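You operate a simulated robot arm through the tools that you are given. There is no shell and no other tool.

The job below is to be done with a simulated robot arm. You get a single attempt, and the scene is never put back.

## Task
Pump the grey vacuum bag flat and close its valve.
Fine: nozzle back on its stand. Set down upright: nozzle.

The check looks at the end state, three seconds after you hand in, the way a careful person would. Anything else that was tipped, shoved, dropped, spilled or broken makes it a failure.

## Robot
A 6-joint arm with a two-finger gripper, fixed in place. Base frame: the origin is at the foot of the arm, x ahead of it, y to its left, z up; the work surface is at about z = 0.74. Readings come in m, degrees, newtons and seconds.
Its first joint turns from -166.0 to 166.0 degrees. Payload 3.43 kg.
Tool frame: the origin (TCP) lies between the finger pads and is the grasp point; the fingertips stand 0.02 m ahead of it; z points along the fingers, y is the line along which they close. The gripper opens to 0.19 m. The gripper's body begins 0.248 m behind the TCP.
Orientation is that of the tool frame in the base frame, as a unit quaternion [x, y, z, w]. With the fingers straight down and closing along the base's y, the tool's x points along the base's -x, its y along +y and its z along -z.

## Interface
- The arm moves only by the tool servo_tool. Its argument "increments" is a list of rows, each an object of numbers (a shift or turn left out is 0, a gripper value left out holds the last): "tx", "ty", "tz": the shift along the tool's x, y, z in units of 50 mm (1.0 is 50 mm); "rx", "ry", "rz": the turn, a rotation vector about the tool's x, y, z in units of 5 degrees (1.0 is 5 degrees); "grip": the finger opening in m, from 0 to 0.19. In form: [{"tx": .., "ty": .., "tz": .., "rx": .., "ry": .., "rz": .., "grip": ..}, ...]. A call has 1 to 20 rows; each row shifts and turns the commanded pose from where the row before left it, along the tool's axes as they then stand. A call with a number of a shift or a turn outside -1 to 1 is refused whole. A row lasts 0.2 s, in which the tool goes at most 0.05 m and 8.6 degrees; a call with a longer step from one row to the next is refused whole, and so is a gripper value outside its range. Where a pose cannot be reached the arm comes as near as it can. A force on the tool above 40 N (or 10 N above the force at the start of the call, whichever is more), or a blocked arm, ends the call early, and 0.2 s more pass. The fingers move at their own pace (about 0.045 m/s each) and stop on an object; they squeeze with about 36 N. The grip force told is the motor's: it shows also when the fingers shut on nothing. Time passes only in rows, and 0.2 s behind the last, so rows that do not move let the fingers close. It gives the time, the measured TCP pose, the force on the tool (base axes), the opening and the grip force at its end, in the units of the frame above (readings bear some noise), with the torque about the TCP (base axes, N m) and any sound that the robot's microphone picked up, and new pictures: "views" is both (left out), scene, wrist or none.
- Cameras (640 x 400 px; columns grow to the right, rows downward): "scene" is fixed at [0.2235, 0.5005, 1.6133]; the picture's right is [-0.57, -0.82, 0.00], its down [-0.65, 0.45, -0.61] and it looks along [0.50, -0.35, -0.79] (base axes); focal length 314 px, centre (320, 200). "wrist" rides on the gripper at [0.07, -0.008, -0.288] in the tool frame; the picture's right is [0.12, 0.99, 0.00], its down [-0.96, 0.12, -0.25] and it looks along [-0.25, 0.03, 0.97] (tool axes); focal length 261 px, centre (320, 200). There is no depth. A picture from a camera that has moved, and an enlarged one, comes with that camera's place and axes in the base frame and with its lens.
- lift_body(by): slides the trunk up (or, below 0, down) by that many m; the arm rides with it, the base frame stays. It gives what a move gives, with no picture.
- enlarge(camera, box): a new picture of the part [left, top, right, bottom] of that camera's present view, enlarged. No time passes.
- sign_off(): hands the job in; it is judged then, once.

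Nothing tells you positions but the pictures and the camera data. Unless the task says otherwise, let go and move clear before handing in.

The tools are called after "Call:" as name(argument=value, ...) on one line, values as JSON. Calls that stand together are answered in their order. servo_tool: Moves the arm, as the interface text tells. Its arguments: {"type":"object","properties":{"increments":{"type":"array"},"views":{"type":"string","enum":["both","scene","wrist","none"]}},"required":["increments"]} The other tools are called the same way: lift_body (by) slides the trunk up or down; enlarge (camera, box) takes an enlarged picture of a part of a camera's view; sign_off () hands the job in.

At the start:

```text
clock: 0.0
position: [0.5312, 0.2545, 1.2789]
orientation: [0.0, 1.0, 0.0, -0.001]
contact_force: [0.1, -1.1, 0.0]
wrist_torque: [0.03, -0.01, 0.0]
opening: 0.1899
gripper_force: 0.1
trunk travel left (down, up): [-0.175, 0.065]
```

scene: 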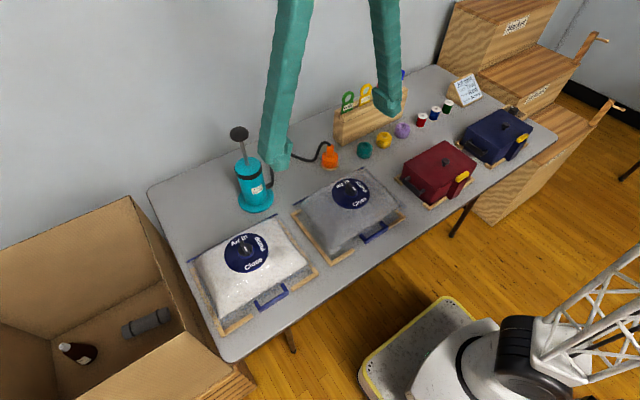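
wrist: 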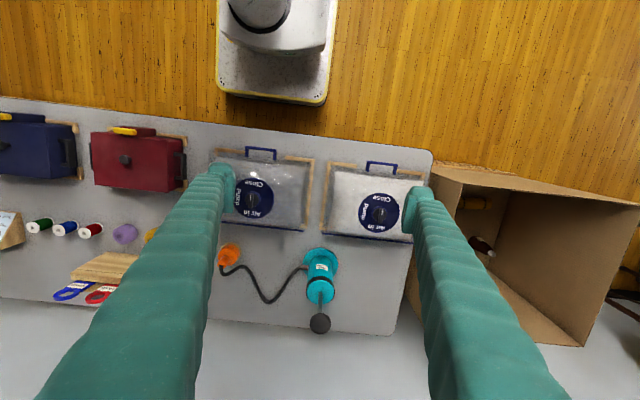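

I see a table with a white and a grey vacuum bag, each with a blue dial, plus a teal hand pump with a hose to an orange nozzle. I'll look closer before moving anything.

Call:
enlarge(camera="scene", box=[280, 150, 420, 270])

Call:
enlarge(camera="scene", box=[220, 110, 360, 220])

Call:
enlarge(camera="wrist", box=[200, 130, 440, 340])

Call:
enlarge(camera="scene", box=[330, 60, 500, 170])

Call:
enlarge(camera="scene", box=[180, 210, 330, 340])

```text
3.33 times, centred on (350, 210) of scene
camera zoom: at [0.2235, 0.5005, 1.6133], right [-0.57, -0.82, 0.0], down [-0.65, 0.45, -0.61], along [0.5, -0.35, -0.79], focal length 1047 px, centre (220, 167)
```

zoom: 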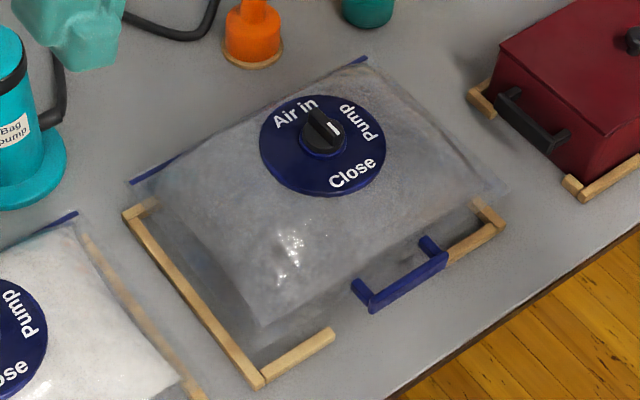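

```text
3.64 times, centred on (290, 165) of scene
camera zoom: at [0.2235, 0.5005, 1.6133], right [-0.57, -0.82, 0.0], down [-0.65, 0.45, -0.61], along [0.5, -0.35, -0.79], focal length 1143 px, centre (429, 327)
```

zoom: 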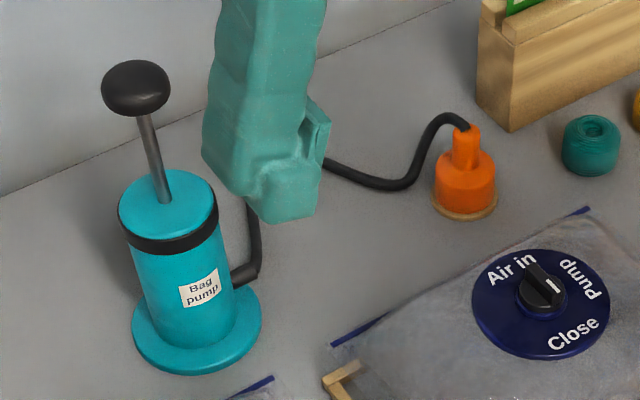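

```text
1.90 times, centred on (320, 235) of wrist
camera zoom: at [0.4618, 0.2462, 1.566], right [-0.12, 0.99, 0.0], down [0.96, 0.12, 0.25], along [0.25, 0.03, -0.97], focal length 496 px, centre (320, 133)
```

zoom: 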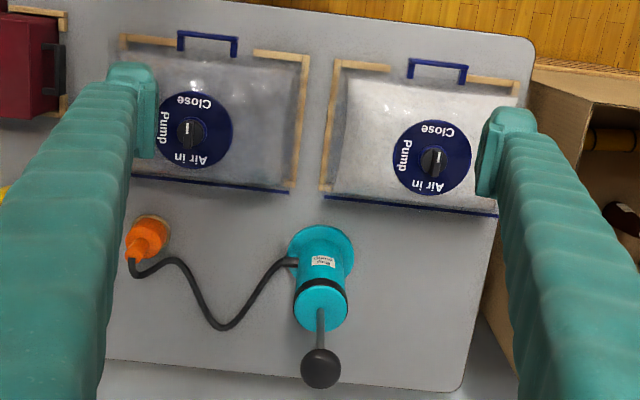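

```text
3.64 times, centred on (415, 115) of scene
camera zoom: at [0.2235, 0.5005, 1.6133], right [-0.57, -0.82, 0.0], down [-0.65, 0.45, -0.61], along [0.5, -0.35, -0.79], focal length 1143 px, centre (-26, 509)
```

zoom: 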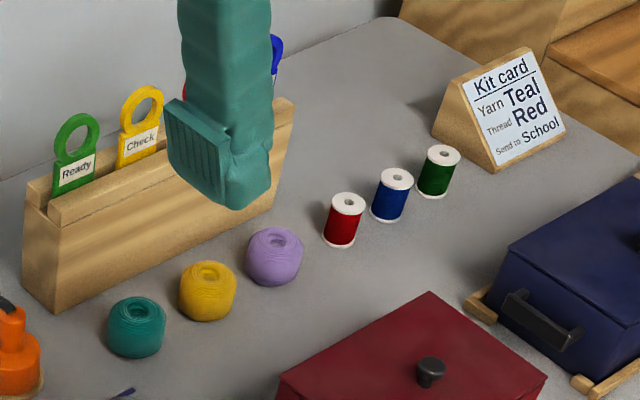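

```text
3.08 times, centred on (255, 275) of scene
camera zoom: at [0.2235, 0.5005, 1.6133], right [-0.57, -0.82, 0.0], down [-0.65, 0.45, -0.61], along [0.5, -0.35, -0.79], focal length 967 px, centre (520, -31)
```

zoom: 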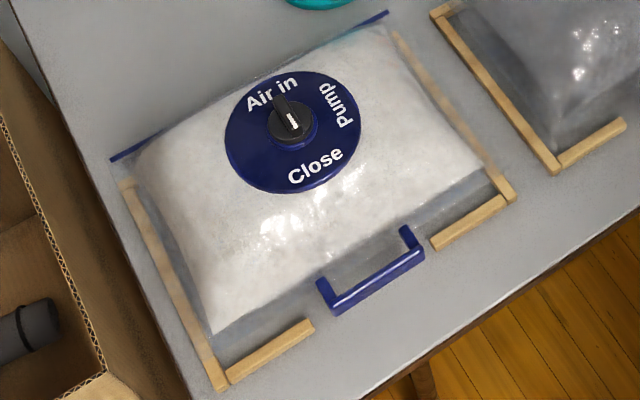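

The grey bag's dial is at about (0.66, 0.08, ~0.87), the nozzle on its stand at about (0.88, 0.0), and the pump at about (0.894, 0.30), its handle knob at z≈1.045. I'll bring the wrist camera over the dial to read its pointer.

Call:
servo_tool(increments=[{"tx": -0.37, "ty": -0.5, "tz": 0.4}, {"tx": -0.37, "ty": -0.5, "tz": 0.4}, {"tx": -0.37, "ty": -0.5, "tz": 0.4}, {"tx": -0.37, "ty": -0.5, "tz": 0.4}, {"tx": -0.37, "ty": -0.5, "tz": 0.4}, {"tx": -0.37, "ty": -0.5, "tz": 0.4}, {"tx": -0.37, "ty": -0.5, "tz": 0.4}, {}])

```text
clock: 1.8
position: [0.6619, 0.0793, 1.1395]
orientation: [0.0, 1.0, 0.0, 0.0]
contact_force: [0.6, 0.3, 0.4]
wrist_torque: [0.0, 0.03, 0.01]
opening: 0.1901
gripper_force: 0.1
trunk travel left (down, up): [-0.175, 0.065]
camera wrist: at [0.5922, 0.0705, 1.4265], right [-0.12, 0.99, 0.0], down [0.96, 0.12, 0.25], along [0.25, 0.03, -0.97], focal length 261 px, centre (320, 200)
```

scene: 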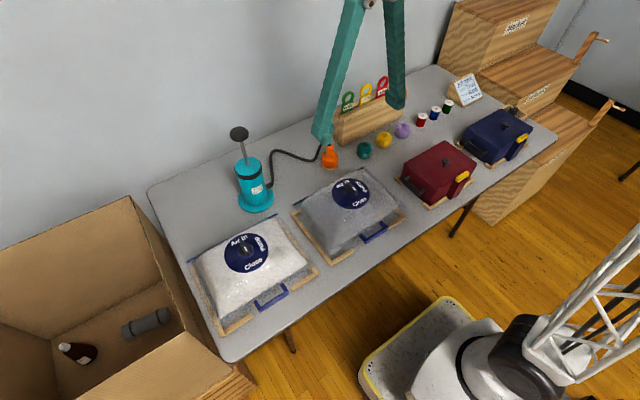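
wrist: 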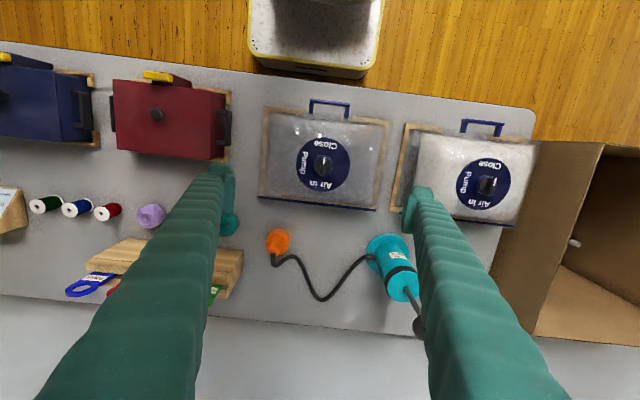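

Call:
enlarge(camera="wrist", box=[280, 120, 370, 200])

Call:
enlarge(camera="wrist", box=[240, 90, 440, 340])

Call:
enlarge(camera="scene", box=[310, 160, 390, 220])

Call:
enlarge(camera="scene", box=[220, 120, 350, 220])

```text
5.00 times, centred on (325, 160) of wrist
camera zoom: at [0.5922, 0.0705, 1.4265], right [-0.12, 0.99, 0.0], down [0.96, 0.12, 0.25], along [0.25, 0.03, -0.97], focal length 1303 px, centre (295, 400)
```

zoom: 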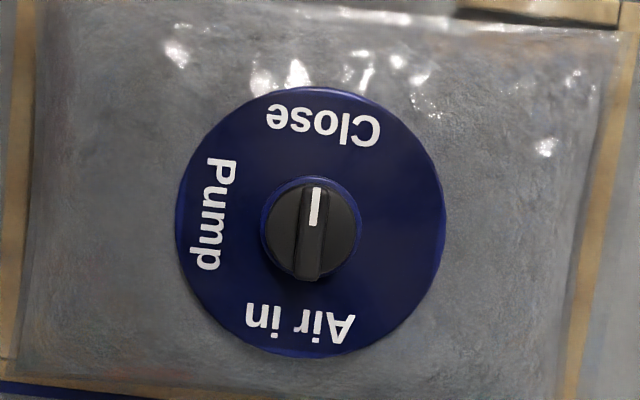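

```text
1.60 times, centred on (340, 215) of wrist
camera zoom: at [0.5922, 0.0705, 1.4265], right [-0.12, 0.99, 0.0], down [0.96, 0.12, 0.25], along [0.25, 0.03, -0.97], focal length 417 px, centre (288, 176)
```

zoom: 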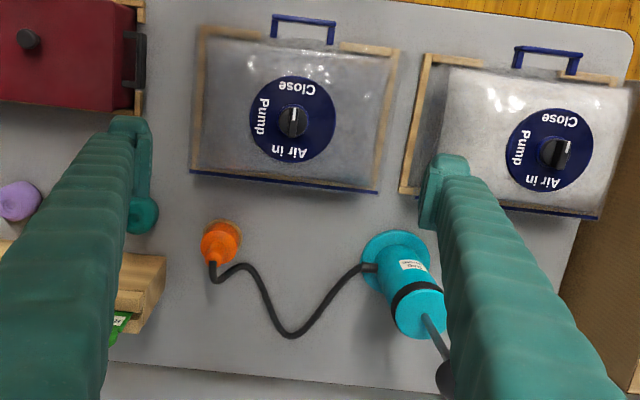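

```text
6.67 times, centred on (350, 190) of scene
camera zoom: at [0.2235, 0.5005, 1.6133], right [-0.57, -0.82, 0.0], down [-0.65, 0.45, -0.61], along [0.5, -0.35, -0.79], focal length 2095 px, centre (120, 267)
```

zoom: 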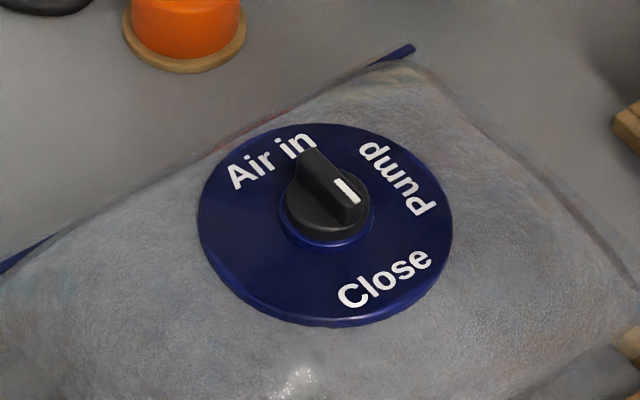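

```text
4.00 times, centred on (285, 170) of scene
camera zoom: at [0.2235, 0.5005, 1.6133], right [-0.57, -0.82, 0.0], down [-0.65, 0.45, -0.61], along [0.5, -0.35, -0.79], focal length 1257 px, centre (460, 320)
```

zoom: 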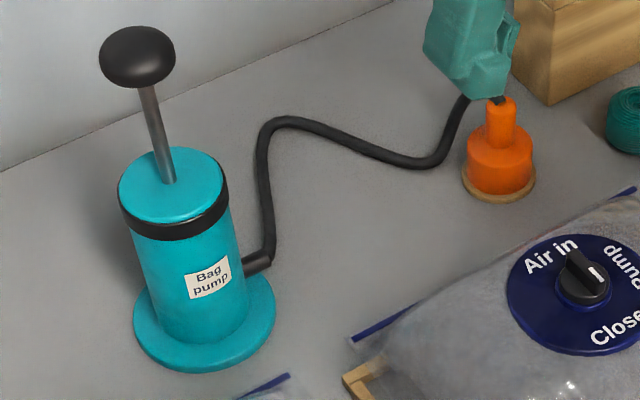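

The mark on the grey knob points at "Close" (−x), with "Pump" at −y, which is a 90° counter-clockwise turn seen from above. I'll come down over the knob at about (0.654, 0.085, top ≈0.909) with the fingers part closed.

Call:
servo_tool(increments=[{"tx": 0.166, "ty": 0.12, "tz": 0.4, "grip": 0.06}, {"tz": 0.4}, {"tz": 0.4}, {"tz": 0.4}, {"tz": 0.4}, {"tz": 0.4}, {"tz": 0.4}, {"tz": 0.4}, {"tz": 0.4}, {}])

```text
clock: 4.0
position: [0.6529, 0.0851, 0.9584]
orientation: [0.0, 1.0, 0.001, 0.0]
contact_force: [-0.9, 0.5, 0.1]
wrist_torque: [0.02, -0.02, -0.01]
opening: 0.0602
gripper_force: 0.1
trunk travel left (down, up): [-0.175, 0.065]
camera wrist: at [0.583, 0.0769, 1.2451], right [-0.12, 0.99, 0.0], down [0.96, 0.12, 0.25], along [0.25, 0.03, -0.97], focal length 261 px, centre (320, 200)
```

scene: 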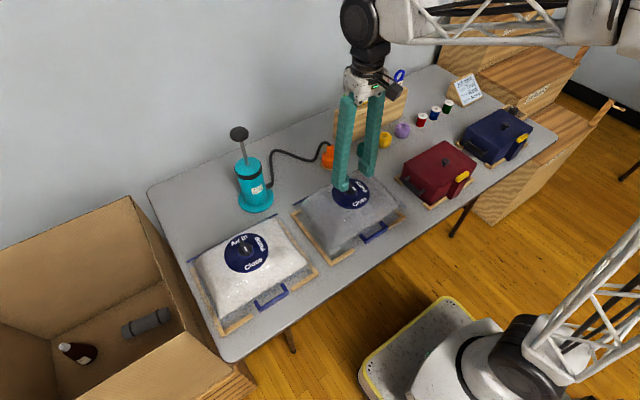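
wrist: 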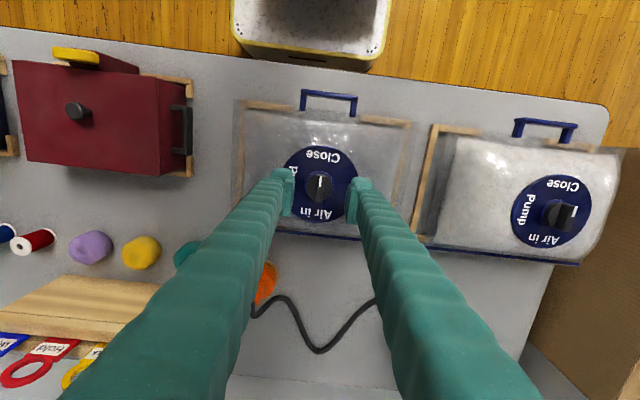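

Call:
enlarge(camera="wrist", box=[260, 130, 380, 250])

Call:
enlarge(camera="scene", box=[310, 150, 410, 230])

```text
3.33 times, centred on (320, 190) of wrist
camera zoom: at [0.583, 0.0769, 1.2451], right [-0.12, 0.99, 0.0], down [0.96, 0.12, 0.25], along [0.25, 0.03, -0.97], focal length 869 px, centre (320, 233)
```

zoom: 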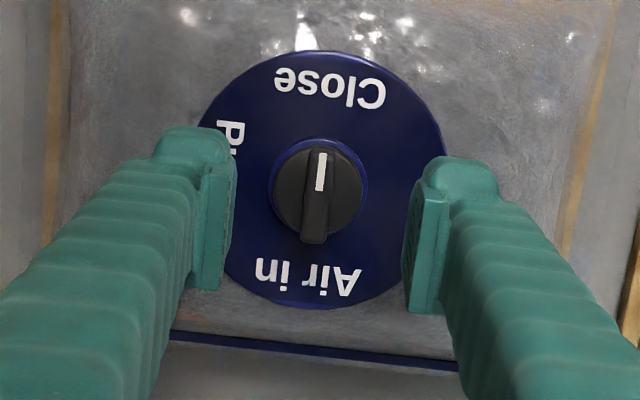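

```text
5.00 times, centred on (360, 190) of scene
camera zoom: at [0.2235, 0.5005, 1.6133], right [-0.57, -0.82, 0.0], down [-0.65, 0.45, -0.61], along [0.5, -0.35, -0.79], focal length 1571 px, centre (120, 250)
```

zoom: 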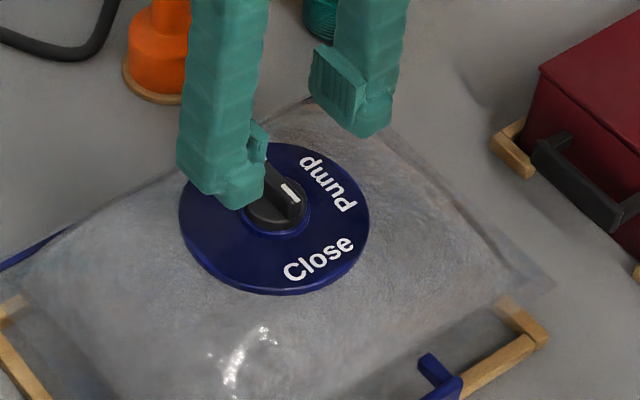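

The knob sits centred between the pads. I'll lower the tips to about z≈0.896 and close on the bar.

Call:
servo_tool(increments=[{"tx": -0.04, "tz": 0.42}, {"tz": 0.43}, {}, {"grip": 0.0}, {}, {}, {}, {}])

Call:
enlarge(camera="wrist", box=[260, 130, 380, 250])

Call:
enlarge(camera="scene", box=[310, 150, 410, 230])

```text
clock: 5.8
position: [0.6542, 0.0865, 0.9177]
orientation: [0.0, 1.0, -0.001, 0.0]
contact_force: [0.3, -0.6, 2.5]
wrist_torque: [-0.03, 0.0, 0.0]
opening: 0.0059
gripper_force: 33.8
trunk travel left (down, up): [-0.175, 0.065]
camera wrist: at [0.5854, 0.0775, 1.2039], right [-0.12, 0.99, 0.0], down [0.96, 0.12, 0.25], along [0.25, 0.03, -0.97], focal length 261 px, centre (320, 200)
```

scene: 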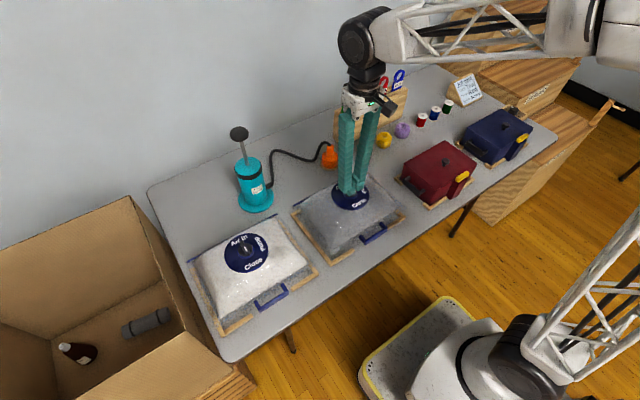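
wrist: 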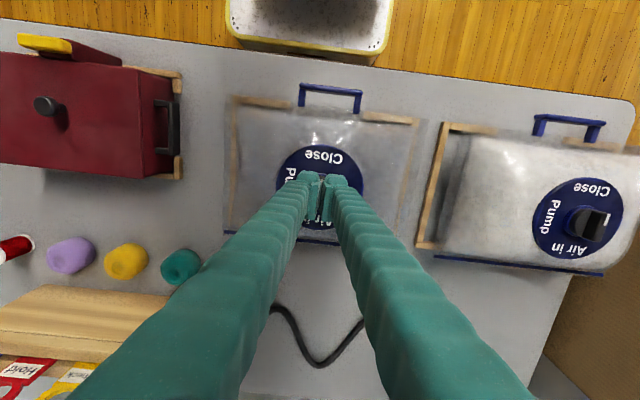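

```text
3.33 times, centred on (320, 190) of wrist
camera zoom: at [0.5854, 0.0775, 1.2039], right [-0.12, 0.99, 0.0], down [0.96, 0.12, 0.25], along [0.25, 0.03, -0.97], focal length 869 px, centre (320, 233)
```

zoom: 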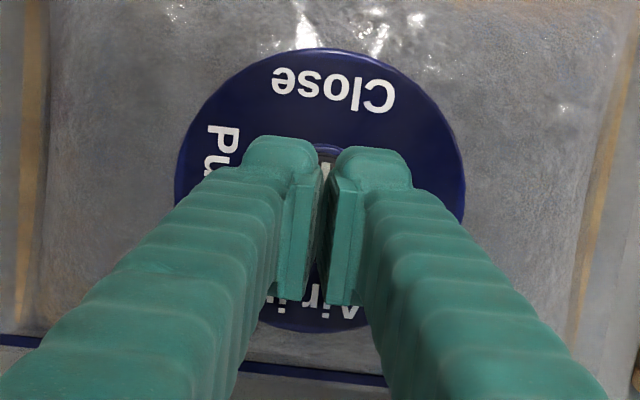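

```text
5.00 times, centred on (360, 190) of scene
camera zoom: at [0.2235, 0.5005, 1.6133], right [-0.57, -0.82, 0.0], down [-0.65, 0.45, -0.61], along [0.5, -0.35, -0.79], focal length 1571 px, centre (120, 250)
```

zoom: 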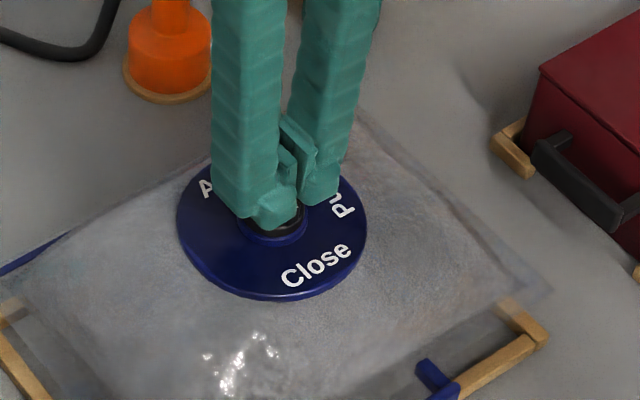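

The grip holds the bar (opening 0.006 at full force). I'll turn 90° counter-clockwise seen from above, from Close toward Pump.

Call:
servo_tool(increments=[{"rz": -1}, {"rz": -1}, {"rz": -1}, {"rz": -1}, {"rz": -1}, {"rz": -1}, {"rz": -1}, {"rz": -1}, {"rz": -1}, {}])

Call:
enlarge(camera="scene", box=[310, 150, 410, 230])

Call:
enlarge(camera="wrist", box=[260, 130, 380, 250])

```text
clock: 8.0
position: [0.6557, 0.0874, 0.9172]
orientation: [-0.384, 0.923, 0.0, 0.0]
contact_force: [-2.0, -0.4, 2.5]
wrist_torque: [-0.02, -0.01, 0.0]
opening: 0.0061
gripper_force: 34.0
trunk travel left (down, up): [-0.175, 0.065]
camera wrist: at [0.6124, 0.0301, 1.2035], right [-0.79, 0.62, 0.0], down [0.6, 0.76, 0.25], along [0.15, 0.19, -0.97], focal length 261 px, centre (320, 200)
```

scene: 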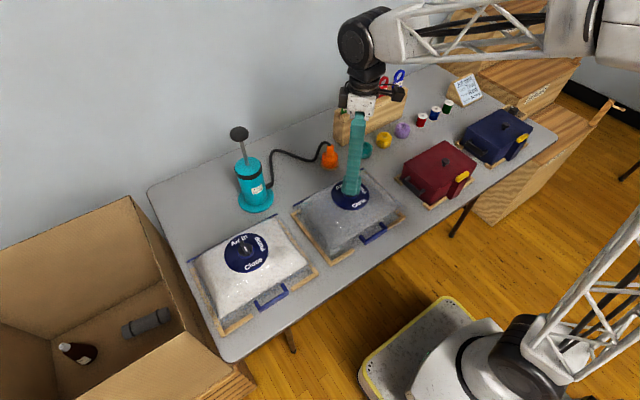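
wrist: 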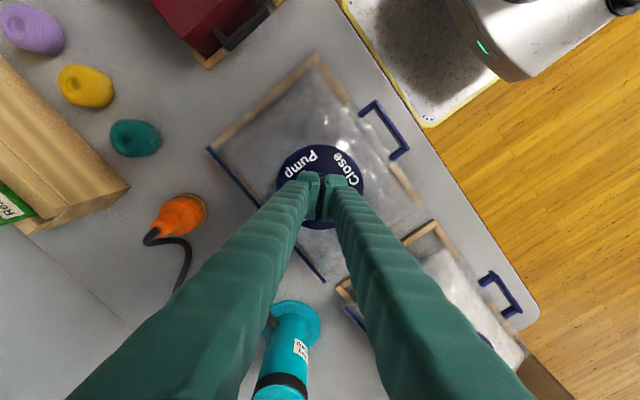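

```text
5.00 times, centred on (360, 190) of scene
camera zoom: at [0.2235, 0.5005, 1.6133], right [-0.57, -0.82, 0.0], down [-0.65, 0.45, -0.61], along [0.5, -0.35, -0.79], focal length 1571 px, centre (120, 250)
```

zoom: 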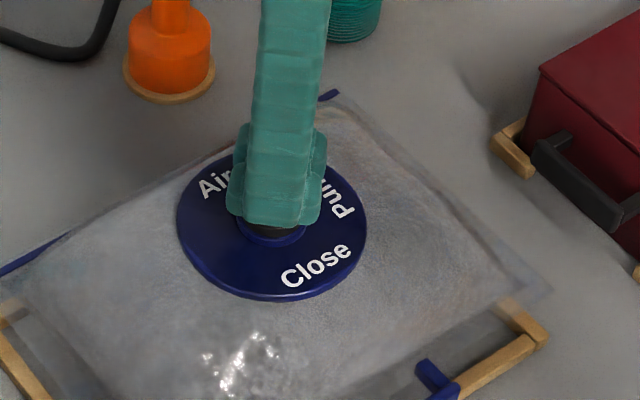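

```text
3.33 times, centred on (320, 190) of wrist
camera zoom: at [0.6124, 0.0301, 1.2035], right [-0.79, 0.62, 0.0], down [0.6, 0.76, 0.25], along [0.15, 0.19, -0.97], focal length 869 px, centre (320, 233)
```

zoom: 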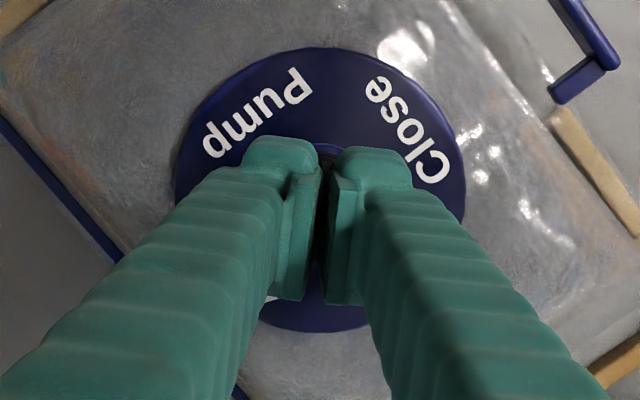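

It's turning smoothly at 45°, so I'll continue to 90°.

Call:
servo_tool(increments=[{"rz": -1}, {"rz": -1}, {"rz": -1}, {"rz": -1}, {"rz": -1}, {"rz": -1}, {"rz": -1}, {"rz": -1}, {"rz": -1}, {}], views="none")

Call:
servo_tool(increments=[{"grip": 0.06}, {}, {}, {}, {"tz": -0.8}, {"tz": -0.8}, {}])

Call:
enlarge(camera="wrist", box=[260, 130, 380, 250])

Call:
enlarge(camera="scene", box=[310, 150, 410, 230])

```text
clock: 10.2
position: [0.6543, 0.0861, 0.9166]
orientation: [-0.707, 0.707, 0.0, 0.001]
contact_force: [1.2, -0.7, 2.8]
wrist_torque: [-0.03, -0.01, 0.03]
opening: 0.0
gripper_force: 34.3
trunk travel left (down, up): [-0.175, 0.065]
```

```text
clock: 11.8
position: [0.6534, 0.0845, 0.9975]
orientation: [-0.707, 0.707, 0.0, 0.0]
contact_force: [0.4, -0.1, -0.1]
wrist_torque: [0.05, 0.04, 0.0]
opening: 0.06
gripper_force: 0.2
trunk travel left (down, up): [-0.175, 0.065]
camera wrist: at [0.6629, 0.0149, 1.2842], right [-0.99, -0.12, 0.0], down [-0.12, 0.96, 0.25], along [-0.03, 0.25, -0.97], focal length 261 px, centre (320, 200)
```

scene: 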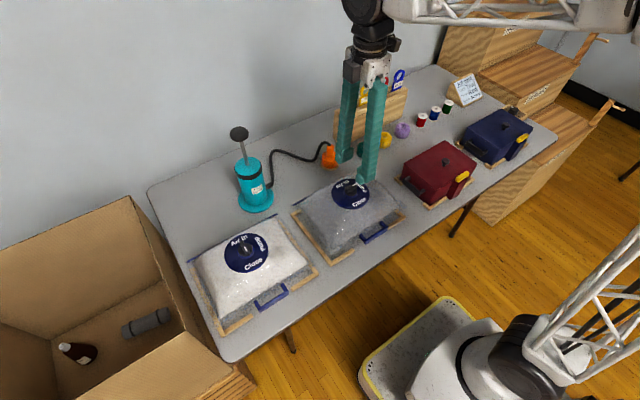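
wrist: 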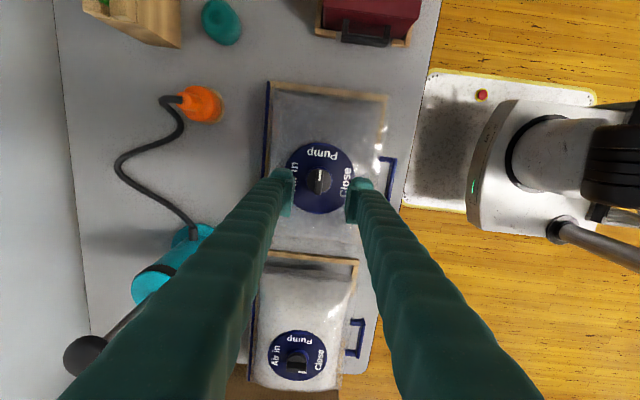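

```text
3.33 times, centred on (320, 190) of wrist
camera zoom: at [0.6629, 0.0149, 1.2842], right [-0.99, -0.12, 0.0], down [-0.12, 0.96, 0.25], along [-0.03, 0.25, -0.97], focal length 869 px, centre (320, 233)
```

zoom: 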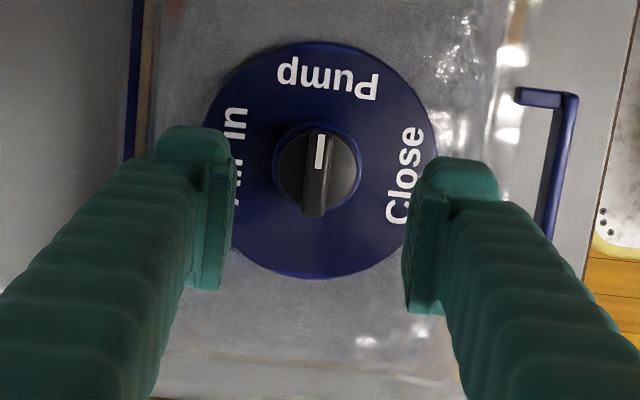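

```text
5.00 times, centred on (360, 190) of scene
camera zoom: at [0.2235, 0.5005, 1.6133], right [-0.57, -0.82, 0.0], down [-0.65, 0.45, -0.61], along [0.5, -0.35, -0.79], focal length 1571 px, centre (120, 250)
```

zoom: 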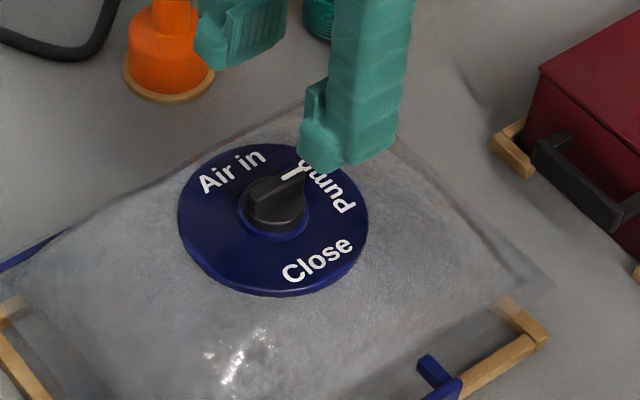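

The knob now points at Pump. Next I'll raise the tool, turn it back, and look at the nozzle from above.

Call:
servo_tool(increments=[{"rz": 1, "tz": -0.12}, {"rz": 1, "tz": -0.12}, {"rz": 1, "tz": -0.12}, {"rz": 1, "tz": -0.12}, {"rz": 1, "tz": -0.12}, {"rz": 1, "tz": -0.12}, {"rz": 1, "tz": -0.12}, {"rz": 1, "tz": -0.12}, {"rz": 1, "tz": -0.12}, {"rz": 1, "tz": -0.12}, {"rz": 1, "tz": -0.12}, {"rz": 1, "tz": -0.12}, {"rz": 1, "tz": -0.12}, {"rz": 1, "tz": -0.12}, {"rz": 1, "tz": -0.12}, {"rz": 1, "tz": -0.12}, {"rz": 1, "tz": -0.12}, {"rz": 1, "tz": -0.12}, {}], views="none")

Call:
servo_tool(increments=[{"tx": -0.7, "ty": -0.35, "grip": 0.12}, {"tx": -0.7, "ty": -0.35}, {"tx": -0.7, "ty": -0.35}, {"tx": -0.7, "ty": -0.35}, {"tx": -0.6, "ty": -0.36}, {}])

Call:
enlarge(camera="wrist", box=[250, 130, 390, 270])

Call:
enlarge(camera="scene", box=[290, 120, 370, 190])

```text
clock: 15.8
position: [0.6547, 0.0856, 1.1052]
orientation: [0.001, 1.0, 0.0, 0.0]
contact_force: [-0.3, 0.0, 0.5]
wrist_torque: [-0.01, 0.01, -0.01]
opening: 0.0601
gripper_force: 0.1
trunk travel left (down, up): [-0.175, 0.065]
```

```text
clock: 17.2
position: [0.8239, -0.0028, 1.1047]
orientation: [0.0, 1.0, 0.0, 0.0]
contact_force: [-0.6, 0.8, -0.5]
wrist_torque: [0.02, 0.09, -0.01]
opening: 0.1202
gripper_force: 0.0
trunk travel left (down, up): [-0.175, 0.065]
camera wrist: at [0.7539, -0.0114, 1.3916], right [-0.12, 0.99, 0.0], down [0.96, 0.12, 0.25], along [0.25, 0.03, -0.97], focal length 261 px, centre (320, 200)
```

scene: 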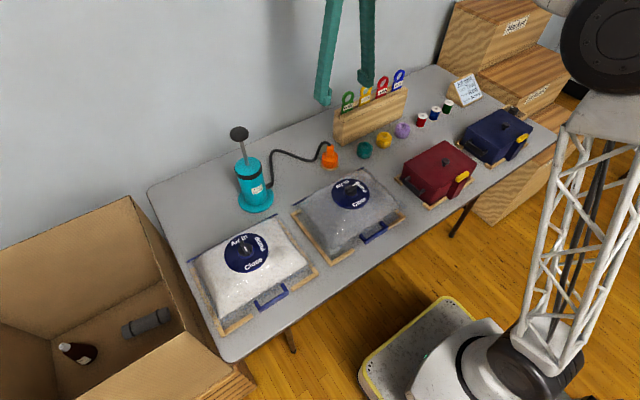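
wrist: 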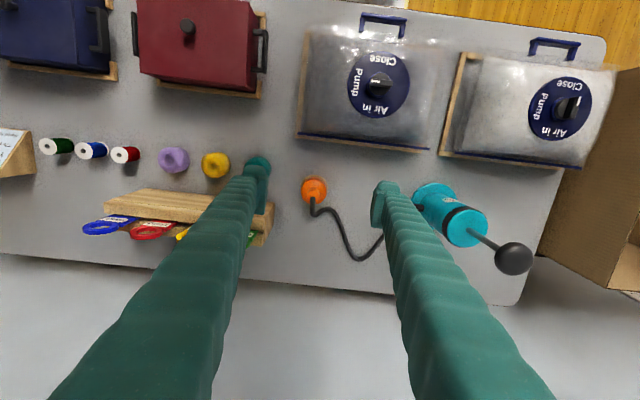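

```text
2.86 times, centred on (320, 200) of wrist
camera zoom: at [0.7539, -0.0114, 1.3916], right [-0.12, 0.99, 0.0], down [0.96, 0.12, 0.25], along [0.25, 0.03, -0.97], focal length 745 px, centre (320, 200)
```

zoom: 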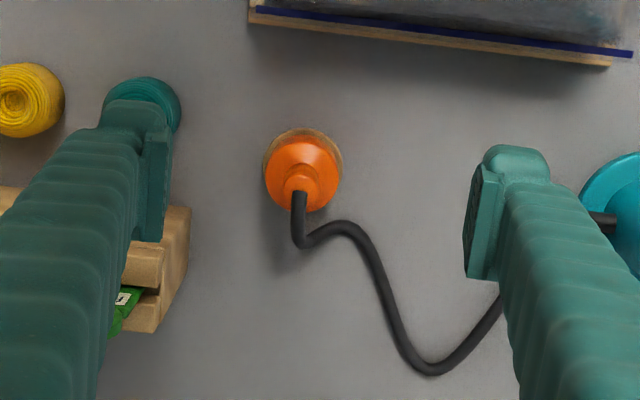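

```text
5.71 times, centred on (330, 155) of scene
camera zoom: at [0.2235, 0.5005, 1.6133], right [-0.57, -0.82, 0.0], down [-0.65, 0.45, -0.61], along [0.5, -0.35, -0.79], focal length 1796 px, centre (263, 457)
```

zoom: 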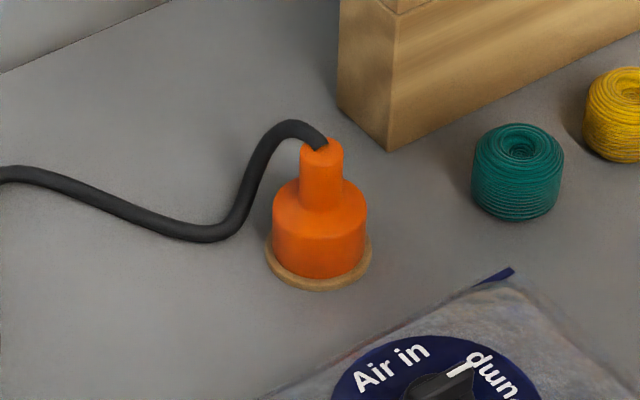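

The nozzle is a wide body (about 6 cm across) with a narrow neck, on a thin wooden stand at about (0.881, −0.007), and its hose leaves toward +x. I'll get closer above it to fix its centre.

Call:
servo_tool(increments=[{"tx": -0.5, "ty": -0.05, "tz": 0.5, "grip": 0.1}, {"tx": -0.6, "ty": -0.05, "tz": 0.6}, {"tz": 0.7}, {"tz": 0.7}, {}])

Call:
enlarge(camera="wrist", box=[250, 100, 390, 240])

Call:
enlarge(camera="scene", box=[290, 120, 370, 190])

```text
clock: 18.4
position: [0.8784, -0.0067, 0.9772]
orientation: [0.0, 1.0, 0.0, 0.0]
contact_force: [0.3, 0.0, -0.4]
wrist_torque: [-0.02, 0.0, 0.02]
opening: 0.0998
gripper_force: 0.0
trunk travel left (down, up): [-0.175, 0.065]
camera wrist: at [0.8084, -0.0146, 1.2641], right [-0.12, 0.99, 0.0], down [0.96, 0.12, 0.25], along [0.25, 0.03, -0.97], focal length 261 px, centre (320, 200)
```

scene: 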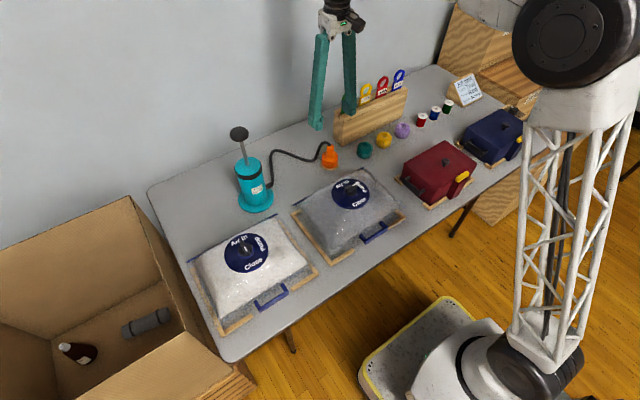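
wrist: 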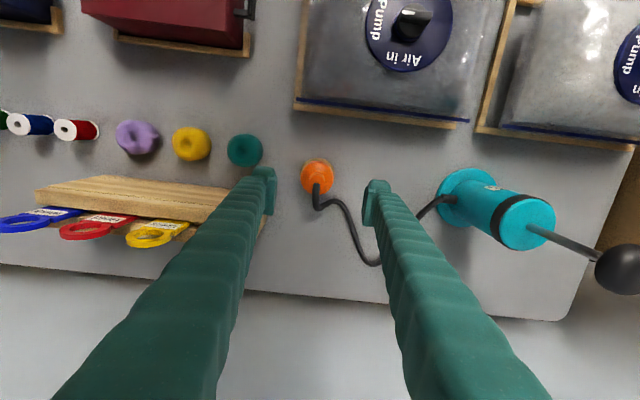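

```text
2.86 times, centred on (320, 170) of wrist
camera zoom: at [0.8084, -0.0146, 1.2641], right [-0.12, 0.99, 0.0], down [0.96, 0.12, 0.25], along [0.25, 0.03, -0.97], focal length 745 px, centre (320, 286)
```

zoom: 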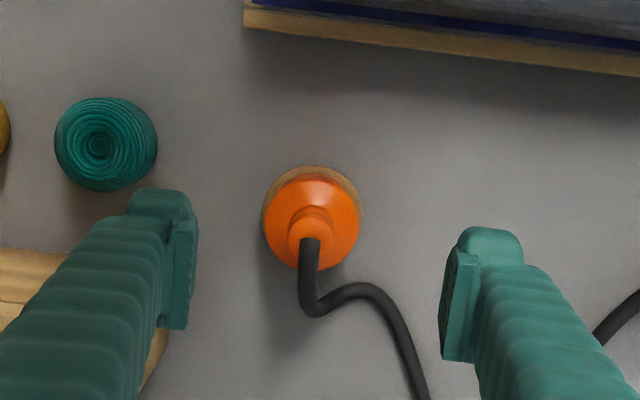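

```text
5.71 times, centred on (330, 155) of scene
camera zoom: at [0.2235, 0.5005, 1.6133], right [-0.57, -0.82, 0.0], down [-0.65, 0.45, -0.61], along [0.5, -0.35, -0.79], focal length 1796 px, centre (263, 457)
```

zoom: 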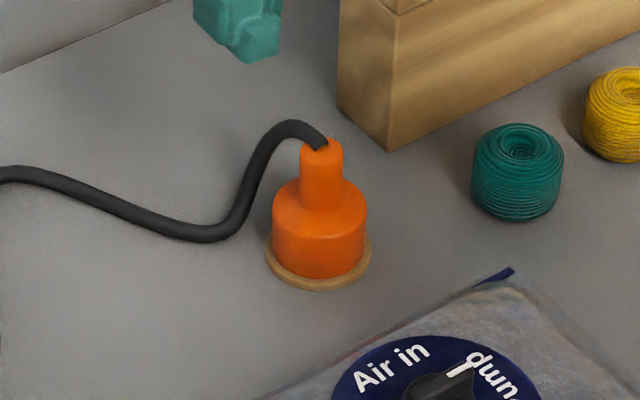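

I put the nozzle centre at about (0.8835, −0.0105). I'll shift there and go down to just above the neck to check.

Call:
servo_tool(increments=[{"tx": -0.1, "ty": -0.076, "tz": 0.4}, {"tz": 0.4}, {"tz": 0.4}, {"tz": 0.4}, {}])

Call:
enlarge(camera="wrist", box=[250, 100, 390, 240])

Call:
enlarge(camera="scene", box=[290, 120, 370, 190])

```text
clock: 19.6
position: [0.8837, -0.0084, 0.8959]
orientation: [0.0, 1.0, 0.0, 0.0]
contact_force: [0.6, -0.1, 0.0]
wrist_torque: [0.03, -0.03, -0.02]
opening: 0.0999
gripper_force: 0.1
trunk travel left (down, up): [-0.175, 0.065]
camera wrist: at [0.8144, -0.018, 1.1831], right [-0.12, 0.99, 0.0], down [0.96, 0.12, 0.25], along [0.25, 0.03, -0.97], focal length 261 px, centre (320, 200)
```

scene: 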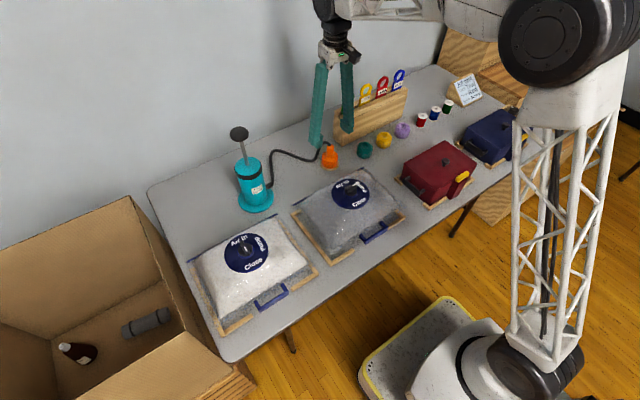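
wrist: 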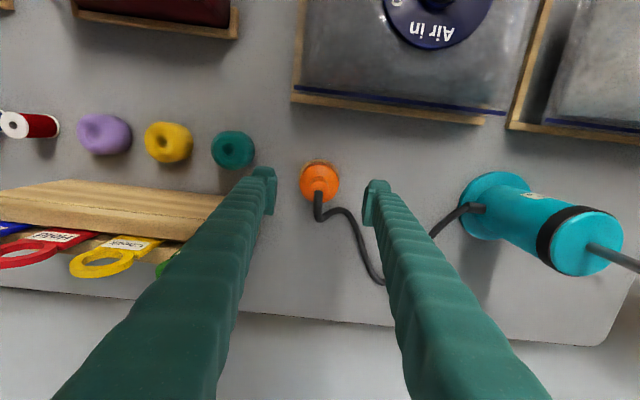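

```text
2.86 times, centred on (320, 170) of wrist
camera zoom: at [0.8144, -0.018, 1.1831], right [-0.12, 0.99, 0.0], down [0.96, 0.12, 0.25], along [0.25, 0.03, -0.97], focal length 745 px, centre (320, 286)
```

zoom: 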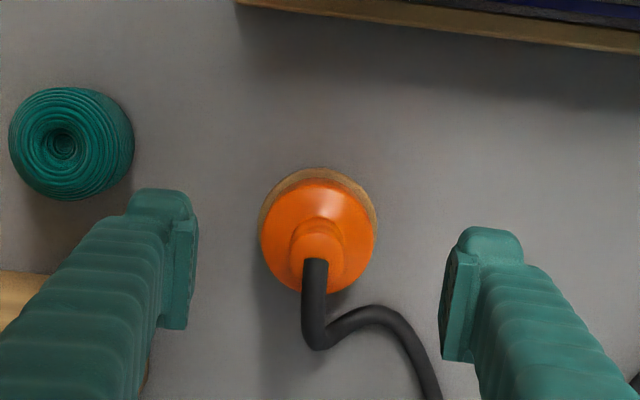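

```text
5.71 times, centred on (330, 155) of scene
camera zoom: at [0.2235, 0.5005, 1.6133], right [-0.57, -0.82, 0.0], down [-0.65, 0.45, -0.61], along [0.5, -0.35, -0.79], focal length 1796 px, centre (263, 457)
```

zoom: 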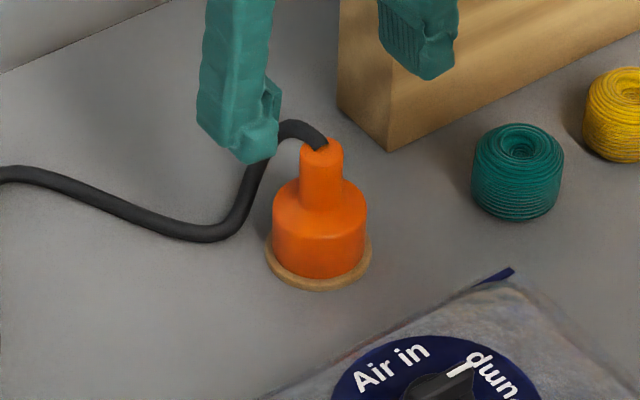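

The fingers are centred around the nozzle, with the holder and yarn clear of them. I'll descend to the body and close on it.

Call:
servo_tool(increments=[{"tz": 0.42}, {"tz": 0.42}, {"tz": 0.42}, {"tz": 0.42}, {"tz": 0.42}, {}])

Call:
enlarge(camera="wrist", box=[250, 100, 390, 240])

Call:
enlarge(camera="scene", box=[290, 120, 370, 190])

```text
clock: 21.0
position: [0.8841, -0.0099, 0.7932]
orientation: [0.0, 1.0, 0.0, 0.0]
contact_force: [-0.1, 0.2, -0.7]
wrist_torque: [-0.02, 0.0, -0.03]
opening: 0.0997
gripper_force: 0.0
trunk travel left (down, up): [-0.175, 0.065]
camera wrist: at [0.815, -0.0192, 1.0803], right [-0.12, 0.99, 0.0], down [0.96, 0.12, 0.25], along [0.25, 0.03, -0.97], focal length 261 px, centre (320, 200)
```

scene: 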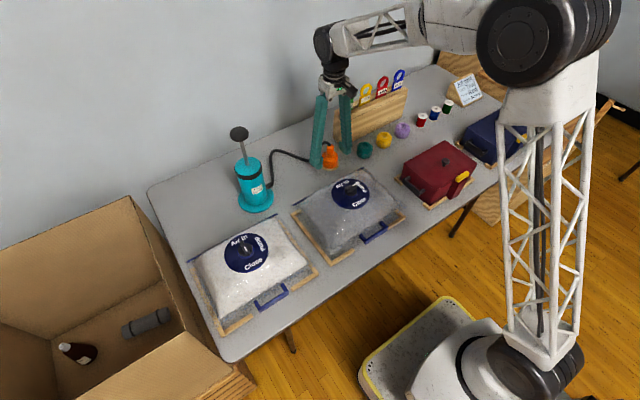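
wrist: 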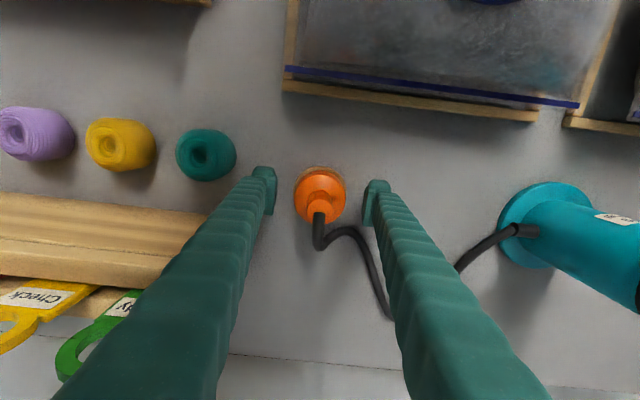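

```text
2.86 times, centred on (320, 170) of wrist
camera zoom: at [0.815, -0.0192, 1.0803], right [-0.12, 0.99, 0.0], down [0.96, 0.12, 0.25], along [0.25, 0.03, -0.97], focal length 745 px, centre (320, 286)
```

zoom: 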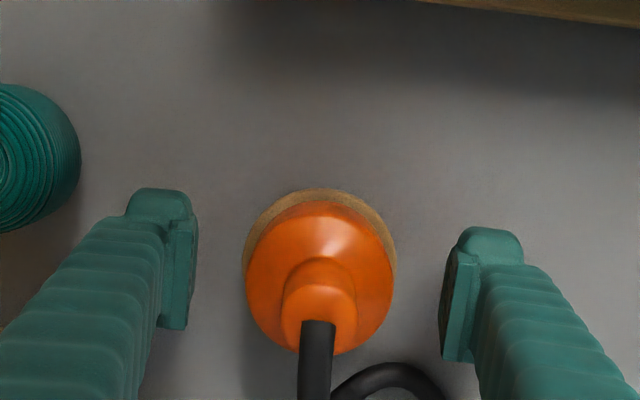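

```text
5.71 times, centred on (330, 155) of scene
camera zoom: at [0.2235, 0.5005, 1.6133], right [-0.57, -0.82, 0.0], down [-0.65, 0.45, -0.61], along [0.5, -0.35, -0.79], focal length 1796 px, centre (263, 457)
```

zoom: 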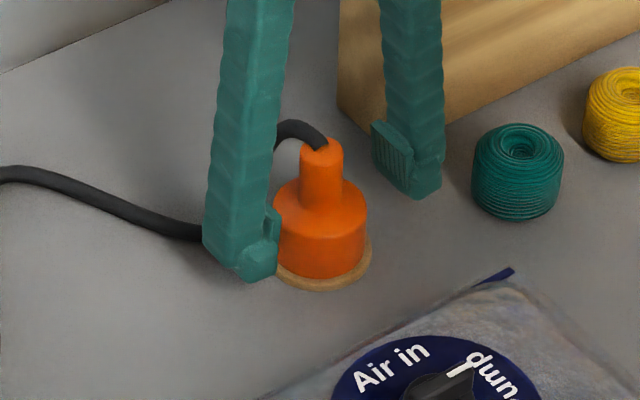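

Well centred; closing on the body now.

Call:
servo_tool(increments=[{"grip": 0.03}, {}, {}, {}, {}], views="none")

Call:
servo_tool(increments=[{"tz": -0.2}, {"tz": -0.4}, {"tz": -0.4}, {}])

Call:
enlarge(camera="scene", box=[290, 100, 390, 190])

Call:
enlarge(camera="wrist", box=[250, 100, 390, 240])

```text
clock: 22.2
position: [0.8839, -0.01, 0.7944]
orientation: [-0.001, 1.0, 0.0, 0.0]
contact_force: [0.3, -0.2, 0.6]
wrist_torque: [0.0, 0.01, -0.01]
opening: 0.0601
gripper_force: 36.0
trunk travel left (down, up): [-0.175, 0.065]
```

```text
clock: 23.2
position: [0.8822, -0.0105, 0.8448]
orientation: [0.0, 1.0, 0.0, 0.0]
contact_force: [-0.3, -0.6, -0.4]
wrist_torque: [0.04, 0.01, 0.01]
opening: 0.0602
gripper_force: 35.6
trunk travel left (down, up): [-0.175, 0.065]
camera wrist: at [0.8144, -0.0189, 1.1311], right [-0.12, 0.99, 0.0], down [0.96, 0.12, 0.25], along [0.25, 0.03, -0.97], focal length 261 px, centre (320, 200)
```

scene: 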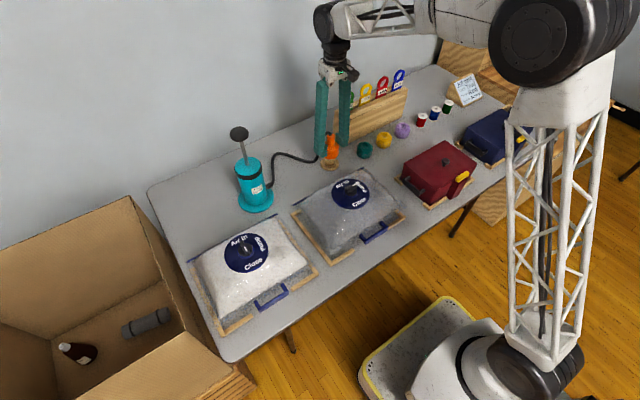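
wrist: 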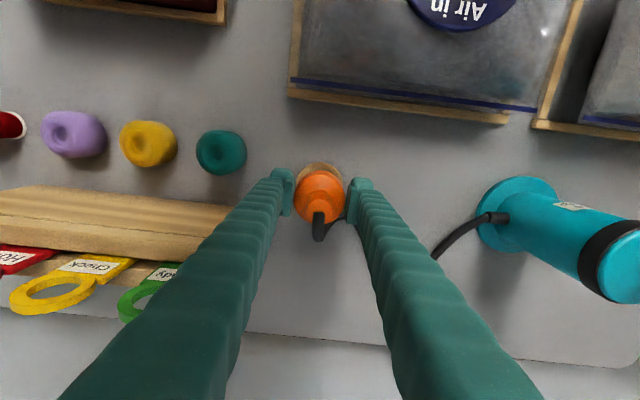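

```text
4.44 times, centred on (340, 145) of scene
camera zoom: at [0.2235, 0.5005, 1.6133], right [-0.57, -0.82, 0.0], down [-0.65, 0.45, -0.61], along [0.5, -0.35, -0.79], focal length 1396 px, centre (231, 444)
```

zoom: 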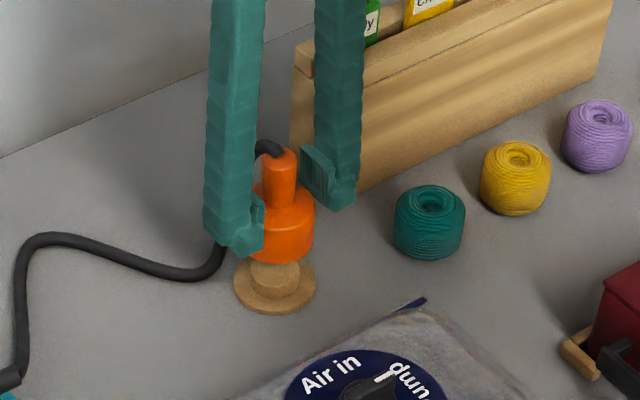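

```text
2.86 times, centred on (320, 170) of wrist
camera zoom: at [0.8144, -0.0189, 1.1311], right [-0.12, 0.99, 0.0], down [0.96, 0.12, 0.25], along [0.25, 0.03, -0.97], focal length 745 px, centre (320, 286)
```

zoom: 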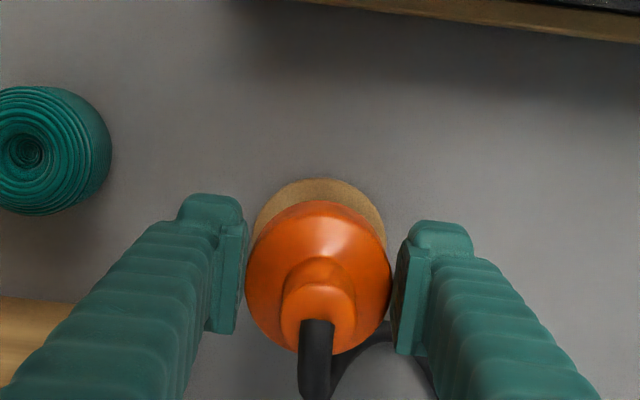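

The nozzle is lifted off cleanly; it's a hollow bell and its stand has a plug shaped like the valve knob. I'll carry it high over the grey valve at about (0.655, 0.0865).

Call:
servo_tool(increments=[{"tz": -0.7}, {"tz": -0.7}, {"tz": -0.7}, {"tz": -0.7}, {"tz": -0.6}, {"tx": 0.757, "ty": 0.323}, {"tx": 0.757, "ty": 0.323}, {"tx": 0.757, "ty": 0.323}, {"tx": 0.757, "ty": 0.323}, {"tx": 0.757, "ty": 0.323}, {"tx": 0.757, "ty": 0.323}, {}, {}])

Call:
enlarge(camera="scene", box=[300, 120, 400, 220])

Call:
enlarge(camera="wrist", box=[250, 100, 390, 240])

```text
clock: 26.0
position: [0.6578, 0.0863, 1.0156]
orientation: [0.001, 1.0, 0.0, 0.0]
contact_force: [0.3, 0.2, -1.1]
wrist_torque: [0.01, -0.02, -0.03]
opening: 0.0602
gripper_force: 35.9
trunk travel left (down, up): [-0.175, 0.065]
camera wrist: at [0.5879, 0.0788, 1.3021], right [-0.12, 0.99, 0.0], down [0.96, 0.12, 0.25], along [0.25, 0.03, -0.97], focal length 261 px, centre (320, 200)
```

scene: 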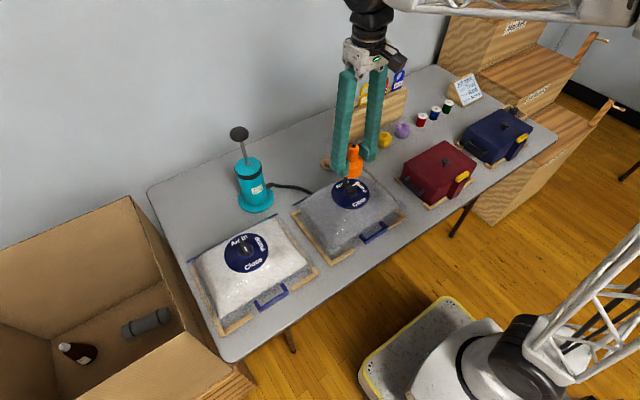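
wrist: 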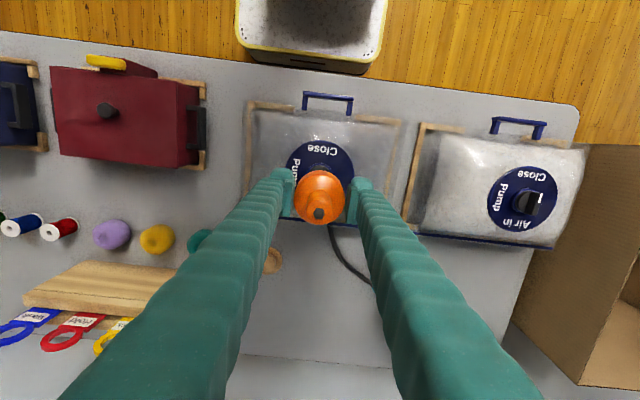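

```text
4.00 times, centred on (350, 170) of scene
camera zoom: at [0.2235, 0.5005, 1.6133], right [-0.57, -0.82, 0.0], down [-0.65, 0.45, -0.61], along [0.5, -0.35, -0.79], focal length 1257 px, centre (200, 320)
```

zoom: 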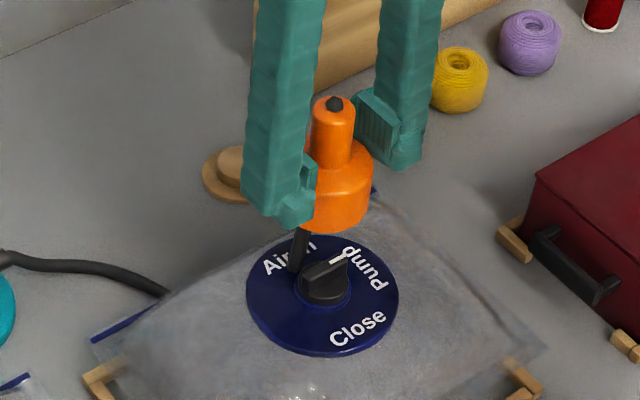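

```text
2.86 times, centred on (320, 170) of wrist
camera zoom: at [0.5879, 0.0788, 1.3021], right [-0.12, 0.99, 0.0], down [0.96, 0.12, 0.25], along [0.25, 0.03, -0.97], focal length 745 px, centre (320, 286)
```

zoom: 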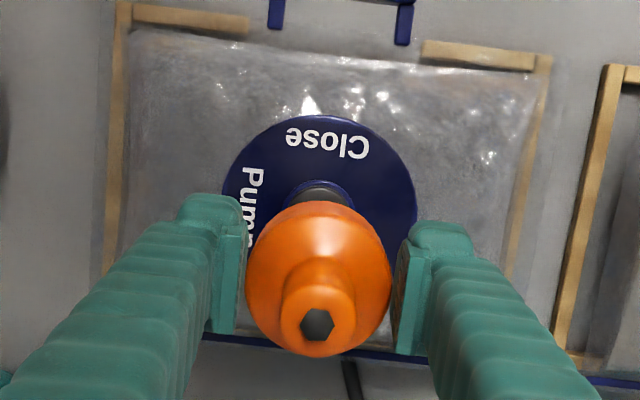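

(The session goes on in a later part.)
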